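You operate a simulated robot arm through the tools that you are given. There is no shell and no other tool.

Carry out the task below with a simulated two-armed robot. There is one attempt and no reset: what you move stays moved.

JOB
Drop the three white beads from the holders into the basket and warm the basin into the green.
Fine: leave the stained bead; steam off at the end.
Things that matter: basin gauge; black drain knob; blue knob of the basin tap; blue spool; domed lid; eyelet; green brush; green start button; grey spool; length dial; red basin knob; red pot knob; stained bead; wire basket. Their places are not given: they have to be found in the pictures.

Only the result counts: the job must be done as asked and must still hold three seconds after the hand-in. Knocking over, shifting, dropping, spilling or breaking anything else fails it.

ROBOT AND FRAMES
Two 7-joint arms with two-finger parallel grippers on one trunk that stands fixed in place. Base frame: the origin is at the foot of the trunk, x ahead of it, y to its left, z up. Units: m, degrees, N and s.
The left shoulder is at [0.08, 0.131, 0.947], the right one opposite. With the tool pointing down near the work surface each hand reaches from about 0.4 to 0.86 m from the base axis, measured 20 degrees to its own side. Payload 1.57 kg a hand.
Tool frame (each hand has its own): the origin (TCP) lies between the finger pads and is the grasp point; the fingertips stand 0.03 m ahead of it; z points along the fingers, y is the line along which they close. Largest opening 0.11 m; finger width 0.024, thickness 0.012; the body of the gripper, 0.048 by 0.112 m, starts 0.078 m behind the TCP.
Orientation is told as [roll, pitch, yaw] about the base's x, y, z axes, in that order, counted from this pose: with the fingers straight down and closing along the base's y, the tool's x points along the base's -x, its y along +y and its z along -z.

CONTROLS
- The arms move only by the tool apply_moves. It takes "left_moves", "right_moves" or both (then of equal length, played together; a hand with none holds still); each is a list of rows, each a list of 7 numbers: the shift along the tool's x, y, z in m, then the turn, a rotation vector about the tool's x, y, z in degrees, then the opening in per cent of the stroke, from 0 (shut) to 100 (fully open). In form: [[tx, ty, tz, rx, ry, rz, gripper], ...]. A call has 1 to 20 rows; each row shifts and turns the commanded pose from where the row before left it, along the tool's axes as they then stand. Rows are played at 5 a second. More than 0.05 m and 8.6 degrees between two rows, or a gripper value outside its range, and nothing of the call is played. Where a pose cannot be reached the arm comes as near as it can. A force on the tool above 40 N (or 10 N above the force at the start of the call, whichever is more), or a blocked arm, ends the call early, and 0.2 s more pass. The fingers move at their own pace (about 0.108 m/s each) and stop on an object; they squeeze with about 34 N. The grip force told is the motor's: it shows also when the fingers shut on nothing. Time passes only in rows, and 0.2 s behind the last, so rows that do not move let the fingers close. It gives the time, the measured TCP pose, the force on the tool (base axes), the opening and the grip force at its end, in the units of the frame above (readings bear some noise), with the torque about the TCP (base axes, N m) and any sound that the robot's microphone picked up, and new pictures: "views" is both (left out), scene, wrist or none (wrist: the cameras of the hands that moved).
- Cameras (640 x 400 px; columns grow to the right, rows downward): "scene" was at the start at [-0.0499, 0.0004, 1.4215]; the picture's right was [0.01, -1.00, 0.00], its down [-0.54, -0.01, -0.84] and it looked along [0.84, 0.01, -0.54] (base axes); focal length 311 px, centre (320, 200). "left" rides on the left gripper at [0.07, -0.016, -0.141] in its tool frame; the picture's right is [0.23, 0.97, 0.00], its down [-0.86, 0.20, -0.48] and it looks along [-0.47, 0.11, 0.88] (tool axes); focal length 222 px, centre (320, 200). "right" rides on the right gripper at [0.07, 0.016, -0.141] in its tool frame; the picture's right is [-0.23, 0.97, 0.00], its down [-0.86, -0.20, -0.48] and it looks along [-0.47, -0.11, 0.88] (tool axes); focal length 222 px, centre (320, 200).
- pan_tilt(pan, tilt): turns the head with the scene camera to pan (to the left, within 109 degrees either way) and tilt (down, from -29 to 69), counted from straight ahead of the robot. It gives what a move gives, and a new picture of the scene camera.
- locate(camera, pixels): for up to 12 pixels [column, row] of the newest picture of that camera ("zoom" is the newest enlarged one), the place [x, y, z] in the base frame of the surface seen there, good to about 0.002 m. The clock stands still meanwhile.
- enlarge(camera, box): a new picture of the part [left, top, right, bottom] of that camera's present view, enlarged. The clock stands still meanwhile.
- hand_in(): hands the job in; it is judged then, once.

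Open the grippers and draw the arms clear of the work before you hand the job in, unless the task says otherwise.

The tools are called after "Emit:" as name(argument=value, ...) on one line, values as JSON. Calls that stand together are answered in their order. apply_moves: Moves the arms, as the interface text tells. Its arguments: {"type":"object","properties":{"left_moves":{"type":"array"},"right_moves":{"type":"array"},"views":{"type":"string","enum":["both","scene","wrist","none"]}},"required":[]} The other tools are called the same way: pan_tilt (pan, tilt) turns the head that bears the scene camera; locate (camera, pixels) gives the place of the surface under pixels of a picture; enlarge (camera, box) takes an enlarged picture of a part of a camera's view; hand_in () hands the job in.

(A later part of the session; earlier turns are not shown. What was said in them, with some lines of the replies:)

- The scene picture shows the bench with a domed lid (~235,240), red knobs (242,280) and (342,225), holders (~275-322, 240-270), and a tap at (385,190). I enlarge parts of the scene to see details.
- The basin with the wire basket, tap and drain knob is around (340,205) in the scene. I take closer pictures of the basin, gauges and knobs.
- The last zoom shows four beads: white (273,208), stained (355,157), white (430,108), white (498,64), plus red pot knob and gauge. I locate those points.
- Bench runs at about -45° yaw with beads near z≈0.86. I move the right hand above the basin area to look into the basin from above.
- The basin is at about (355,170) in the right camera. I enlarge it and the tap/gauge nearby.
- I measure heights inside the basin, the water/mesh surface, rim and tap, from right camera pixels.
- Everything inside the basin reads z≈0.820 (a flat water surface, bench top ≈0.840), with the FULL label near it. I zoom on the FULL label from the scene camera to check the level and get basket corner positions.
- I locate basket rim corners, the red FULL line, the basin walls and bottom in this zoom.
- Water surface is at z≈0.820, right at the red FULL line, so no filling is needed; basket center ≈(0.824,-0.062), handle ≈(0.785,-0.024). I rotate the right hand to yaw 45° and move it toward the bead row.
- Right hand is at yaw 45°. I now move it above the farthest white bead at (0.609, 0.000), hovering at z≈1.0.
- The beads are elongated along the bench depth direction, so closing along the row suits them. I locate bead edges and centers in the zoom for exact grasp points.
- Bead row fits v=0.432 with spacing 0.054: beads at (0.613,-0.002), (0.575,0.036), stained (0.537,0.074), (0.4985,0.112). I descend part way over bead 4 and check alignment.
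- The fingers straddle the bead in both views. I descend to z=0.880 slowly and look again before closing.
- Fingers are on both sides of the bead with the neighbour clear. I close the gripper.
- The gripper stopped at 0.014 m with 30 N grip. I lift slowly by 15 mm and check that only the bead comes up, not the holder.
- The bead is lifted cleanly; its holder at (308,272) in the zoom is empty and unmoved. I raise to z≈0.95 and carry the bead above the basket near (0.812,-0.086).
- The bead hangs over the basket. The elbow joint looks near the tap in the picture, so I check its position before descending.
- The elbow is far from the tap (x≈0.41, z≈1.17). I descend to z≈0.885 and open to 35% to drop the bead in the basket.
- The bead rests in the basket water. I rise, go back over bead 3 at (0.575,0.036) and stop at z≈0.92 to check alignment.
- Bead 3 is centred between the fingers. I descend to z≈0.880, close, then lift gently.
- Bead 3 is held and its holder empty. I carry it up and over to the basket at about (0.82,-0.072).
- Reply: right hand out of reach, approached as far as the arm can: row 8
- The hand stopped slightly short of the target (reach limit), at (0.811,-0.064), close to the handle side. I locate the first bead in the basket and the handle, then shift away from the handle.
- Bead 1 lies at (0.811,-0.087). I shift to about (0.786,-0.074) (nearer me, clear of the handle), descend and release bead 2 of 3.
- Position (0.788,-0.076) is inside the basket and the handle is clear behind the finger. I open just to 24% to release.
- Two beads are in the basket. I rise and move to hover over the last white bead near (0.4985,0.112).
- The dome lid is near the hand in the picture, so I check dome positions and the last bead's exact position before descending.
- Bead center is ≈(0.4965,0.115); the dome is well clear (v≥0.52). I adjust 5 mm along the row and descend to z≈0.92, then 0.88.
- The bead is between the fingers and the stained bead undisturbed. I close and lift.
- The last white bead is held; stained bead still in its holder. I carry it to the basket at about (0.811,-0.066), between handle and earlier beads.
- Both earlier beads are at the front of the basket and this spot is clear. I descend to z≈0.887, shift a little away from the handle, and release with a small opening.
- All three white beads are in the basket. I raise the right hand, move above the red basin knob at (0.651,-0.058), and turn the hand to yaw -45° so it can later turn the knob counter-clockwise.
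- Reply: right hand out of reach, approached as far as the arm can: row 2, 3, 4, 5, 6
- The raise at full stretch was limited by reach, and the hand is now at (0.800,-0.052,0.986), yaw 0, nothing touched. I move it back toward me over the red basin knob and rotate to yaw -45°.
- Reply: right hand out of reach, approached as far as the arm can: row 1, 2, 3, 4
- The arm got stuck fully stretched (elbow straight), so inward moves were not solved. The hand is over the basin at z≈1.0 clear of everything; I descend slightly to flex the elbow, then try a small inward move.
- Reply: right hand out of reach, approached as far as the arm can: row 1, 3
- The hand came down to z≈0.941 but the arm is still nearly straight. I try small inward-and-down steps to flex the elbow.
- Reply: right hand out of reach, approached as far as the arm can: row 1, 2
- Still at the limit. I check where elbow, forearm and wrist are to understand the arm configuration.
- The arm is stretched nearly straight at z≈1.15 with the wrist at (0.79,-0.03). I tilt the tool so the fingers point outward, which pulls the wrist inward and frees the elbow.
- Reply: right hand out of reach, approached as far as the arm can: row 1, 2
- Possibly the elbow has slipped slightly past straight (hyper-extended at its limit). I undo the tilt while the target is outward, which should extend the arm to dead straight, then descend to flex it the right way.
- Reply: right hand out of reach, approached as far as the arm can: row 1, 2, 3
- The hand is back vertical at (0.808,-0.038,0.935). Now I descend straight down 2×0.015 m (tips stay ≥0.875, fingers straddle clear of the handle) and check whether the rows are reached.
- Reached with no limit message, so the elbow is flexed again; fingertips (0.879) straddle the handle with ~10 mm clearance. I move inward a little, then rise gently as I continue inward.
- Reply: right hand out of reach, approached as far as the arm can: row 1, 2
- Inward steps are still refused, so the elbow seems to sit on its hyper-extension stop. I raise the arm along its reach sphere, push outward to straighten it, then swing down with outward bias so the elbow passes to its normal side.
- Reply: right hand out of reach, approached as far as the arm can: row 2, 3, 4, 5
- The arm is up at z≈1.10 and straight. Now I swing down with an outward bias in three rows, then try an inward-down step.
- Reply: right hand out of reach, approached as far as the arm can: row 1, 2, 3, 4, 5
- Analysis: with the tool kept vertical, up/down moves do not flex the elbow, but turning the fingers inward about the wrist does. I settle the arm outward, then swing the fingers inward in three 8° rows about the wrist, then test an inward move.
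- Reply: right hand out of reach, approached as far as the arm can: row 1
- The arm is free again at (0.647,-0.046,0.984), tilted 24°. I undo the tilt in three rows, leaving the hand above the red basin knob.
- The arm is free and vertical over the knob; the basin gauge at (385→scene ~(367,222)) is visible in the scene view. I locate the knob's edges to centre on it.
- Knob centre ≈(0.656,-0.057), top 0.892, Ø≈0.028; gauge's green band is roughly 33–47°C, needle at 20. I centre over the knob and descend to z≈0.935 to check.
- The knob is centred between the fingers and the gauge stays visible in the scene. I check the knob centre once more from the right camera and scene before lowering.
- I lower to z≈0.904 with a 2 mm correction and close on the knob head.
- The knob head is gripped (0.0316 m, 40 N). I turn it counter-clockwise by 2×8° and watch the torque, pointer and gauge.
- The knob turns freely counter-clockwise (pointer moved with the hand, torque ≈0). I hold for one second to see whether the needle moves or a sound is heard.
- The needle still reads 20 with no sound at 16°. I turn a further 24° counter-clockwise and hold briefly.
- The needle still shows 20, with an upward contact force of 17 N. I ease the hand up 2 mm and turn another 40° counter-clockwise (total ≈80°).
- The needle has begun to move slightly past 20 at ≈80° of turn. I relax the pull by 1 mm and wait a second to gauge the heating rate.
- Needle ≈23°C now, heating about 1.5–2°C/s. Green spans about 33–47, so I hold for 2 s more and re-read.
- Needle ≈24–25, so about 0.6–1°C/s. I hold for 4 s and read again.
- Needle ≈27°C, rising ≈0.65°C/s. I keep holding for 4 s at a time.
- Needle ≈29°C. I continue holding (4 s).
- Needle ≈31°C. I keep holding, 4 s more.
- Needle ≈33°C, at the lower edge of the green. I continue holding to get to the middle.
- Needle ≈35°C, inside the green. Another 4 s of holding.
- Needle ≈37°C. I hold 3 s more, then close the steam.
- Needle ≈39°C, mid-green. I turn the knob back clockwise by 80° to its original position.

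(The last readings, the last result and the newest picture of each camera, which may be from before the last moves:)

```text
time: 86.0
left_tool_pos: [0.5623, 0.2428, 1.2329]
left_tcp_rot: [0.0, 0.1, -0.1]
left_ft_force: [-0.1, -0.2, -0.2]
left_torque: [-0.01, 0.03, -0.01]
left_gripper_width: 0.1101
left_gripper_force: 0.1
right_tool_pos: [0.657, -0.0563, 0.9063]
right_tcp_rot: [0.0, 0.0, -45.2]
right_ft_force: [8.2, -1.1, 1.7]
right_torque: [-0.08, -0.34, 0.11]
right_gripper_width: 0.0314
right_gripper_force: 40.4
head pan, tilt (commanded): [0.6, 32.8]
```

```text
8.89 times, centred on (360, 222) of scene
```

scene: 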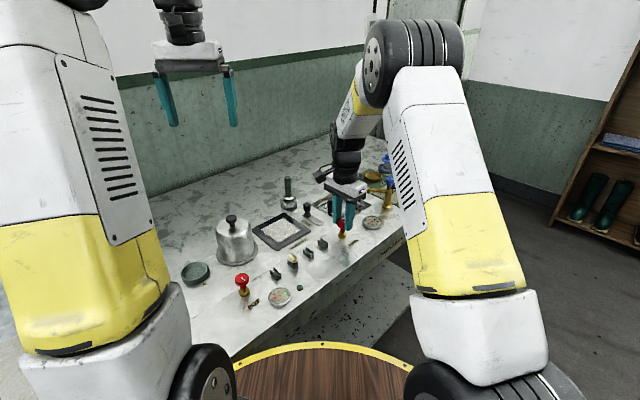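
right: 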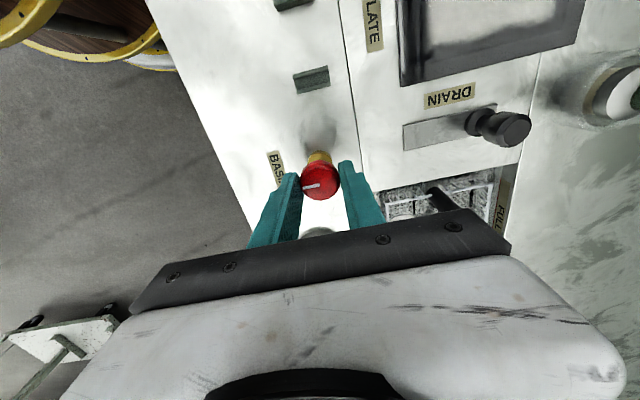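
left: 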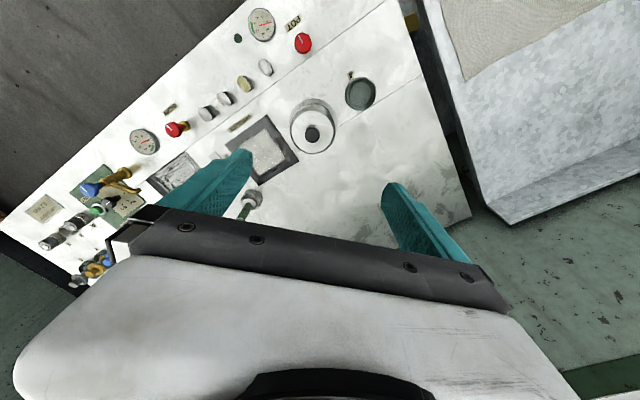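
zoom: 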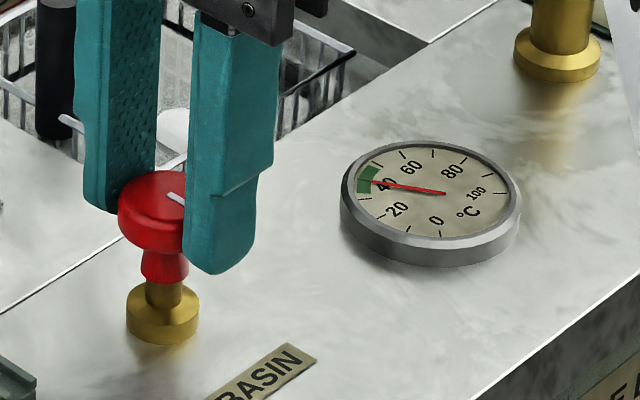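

The knob is back with its pointer as at the start and a slight stop torque (0.11). I open the gripper, rise, and retract toward the starting place.

Emit:
apply_moves(right_moves=[[0, 0, 0, 0, 0, 0, 30], [0, 0, 0, 0, 0, 0, 50], [0, 0, 0, 0, 0, 0, 50], [0, 0, -0.02, 0, 0, 0, 50], [0, 0, -0.03, 0, 0, 0, 50], [0, 0, -0.03, 0, 0, 0, 50], [0, 0, 0, 0, 0, 0, 50]], views="both")

Emit:
enlarge(camera="scene", box=[355, 210, 391, 234])

Emit:
enlarge(camera="scene", box=[220, 170, 400, 300])

Emit:
enlarge(camera="right", box=[230, 80, 430, 220])

```text
time: 87.6
left_tool_pos: [0.5635, 0.2424, 1.2342]
left_tcp_rot: [0.1, 0.0, -0.1]
left_ft_force: [0.0, 0.0, 0.2]
left_torque: [0.01, -0.02, 0.02]
left_gripper_width: 0.1099
left_gripper_force: 0.0
right_tool_pos: [0.6565, -0.0566, 0.9875]
right_tcp_rot: [0.0, 0.0, -45.0]
right_ft_force: [0.0, 0.2, 1.1]
right_torque: [-0.02, 0.02, -0.01]
right_gripper_width: 0.055
right_gripper_force: 0.1
head pan, tilt (commanded): [0.6, 32.8]
```

scene: 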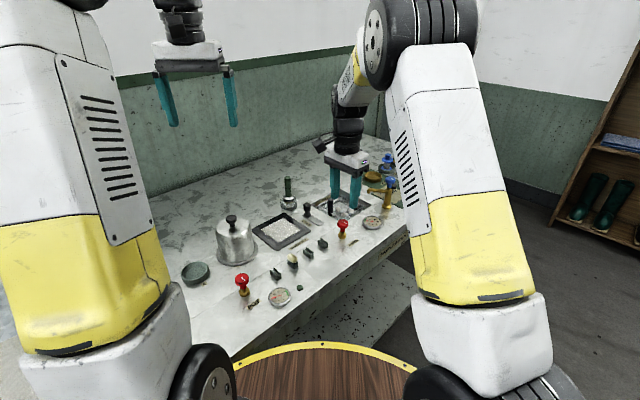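
right: 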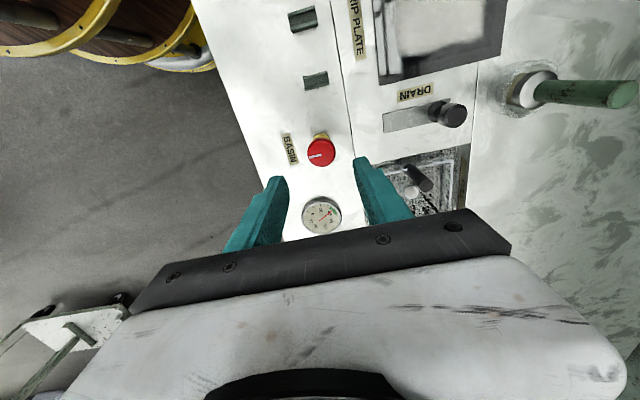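

```text
16.00 times, centred on (373, 222) of scene
```

zoom: 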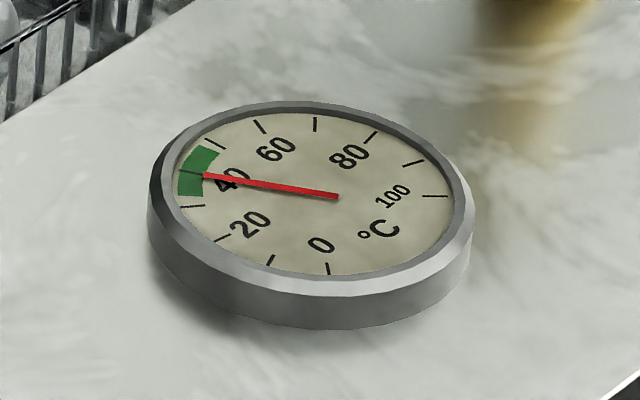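

```text
3.08 times, centred on (310, 235) of scene
```

zoom: 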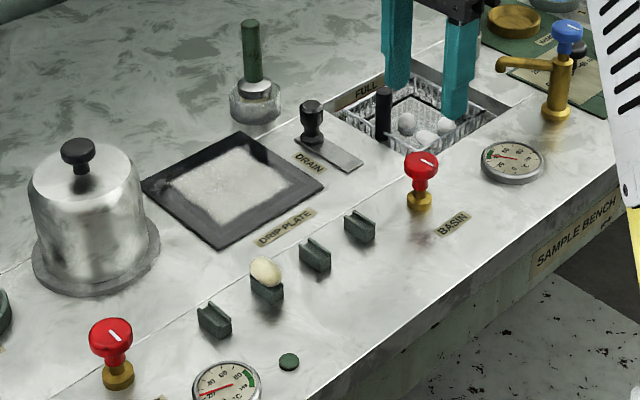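

```text
2.86 times, centred on (330, 150) of right
```

zoom: 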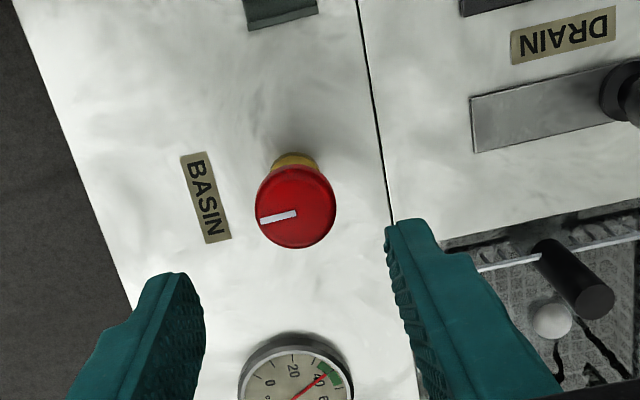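

Needle steady near 39°C, stained bead still in its holder, three beads in the basket, knob pointer as at the start. I retract the right hand up and back, clear of the bench, and open it fully.

Emit:
apply_moves(right_moves=[[0, 0, -0.03, 0, 0, 0, 50], [-0.0071, -0.0354, -0.025, 0, 0, 0, 60], [-0.0071, -0.0354, -0.025, 0, 0, 0, 80], [-0.0071, -0.0354, -0.025, 0, 0, 0, 100], [-0.0071, -0.0354, -0.025, 0, 0, 0, 100], [-0.0071, -0.0354, -0.025, 0, 0, 0, 100], [0, 0, 0, 0, 0, 0, 100]], views="both")

Emit:
enlarge(camera="scene", box=[355, 210, 391, 234])

Emit:
enlarge(camera="scene", box=[300, 180, 400, 250])

```text
time: 89.2
left_tool_pos: [0.5629, 0.2429, 1.233]
left_tcp_rot: [0.1, 0.0, -0.1]
left_ft_force: [-0.7, 0.0, -0.4]
left_torque: [-0.02, 0.0, 0.02]
left_gripper_width: 0.11
left_gripper_force: 0.1
right_tool_pos: [0.5576, -0.209, 1.142]
right_tcp_rot: [0.0, 0.0, -45.0]
right_ft_force: [-0.3, -0.5, 0.3]
right_torque: [0.03, -0.02, 0.01]
right_gripper_width: 0.1102
right_gripper_force: 0.1
head pan, tilt (commanded): [0.6, 32.8]
```

scene: 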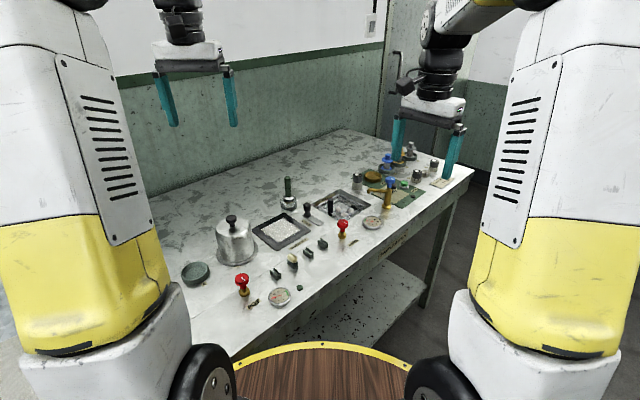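
right: 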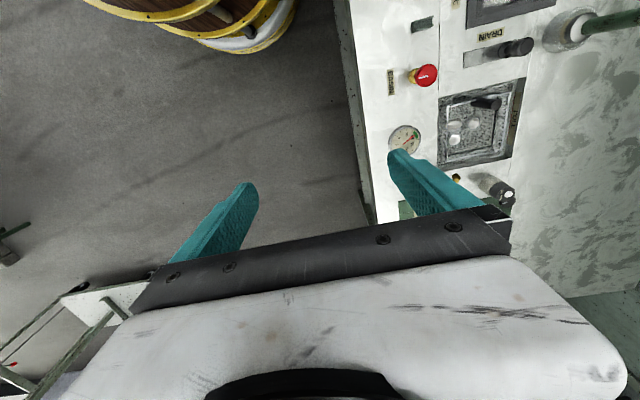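

```text
16.00 times, centred on (373, 222) of scene
```

zoom: 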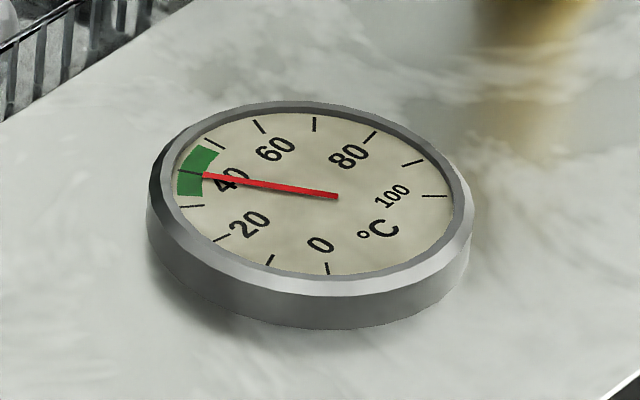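

```text
5.71 times, centred on (350, 215) of scene
```

zoom: 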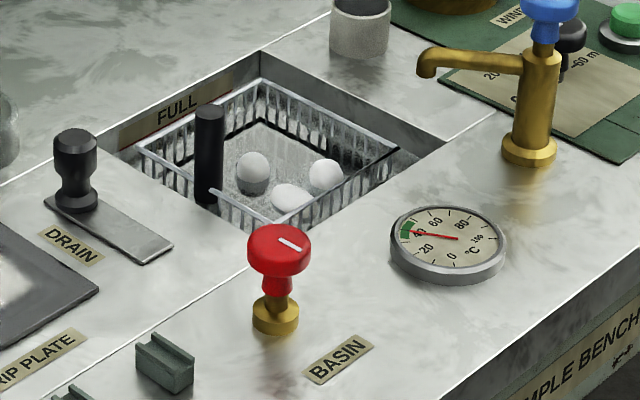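

Needle is steady at ~39°C in the green, the steam knob is back at its off mark, three beads lie in the basket, the stained bead is in its holder, and both arms are clear with open grippers. I hand in.

Emit:
hand_in()

```text
The job is handed in.
```

The job is handed in. The tool only confirmed receipt, so I don't have a pass or fail result.

- **Beads:** the three white beads are in the wire basket. The stained bead is still in its holder.
- **Basin:** the gauge read about 39°C when I handed in. The green band runs from roughly 33 to 47°C, and the needle did not visibly move between the last two readings after the steam was shut off.
- **Steam:** the red basin knob is turned back, with its pointer where it was at the start.
- **Water:** the basin was already at the FULL line, so I did not touch the tap or the drain knob.
- **Arms:** both hands are open and clear of the bench.

After the third bead, the right arm locked at full stretch above the basin. It took several moves there to free it, and I saw nothing bumped or shifted.
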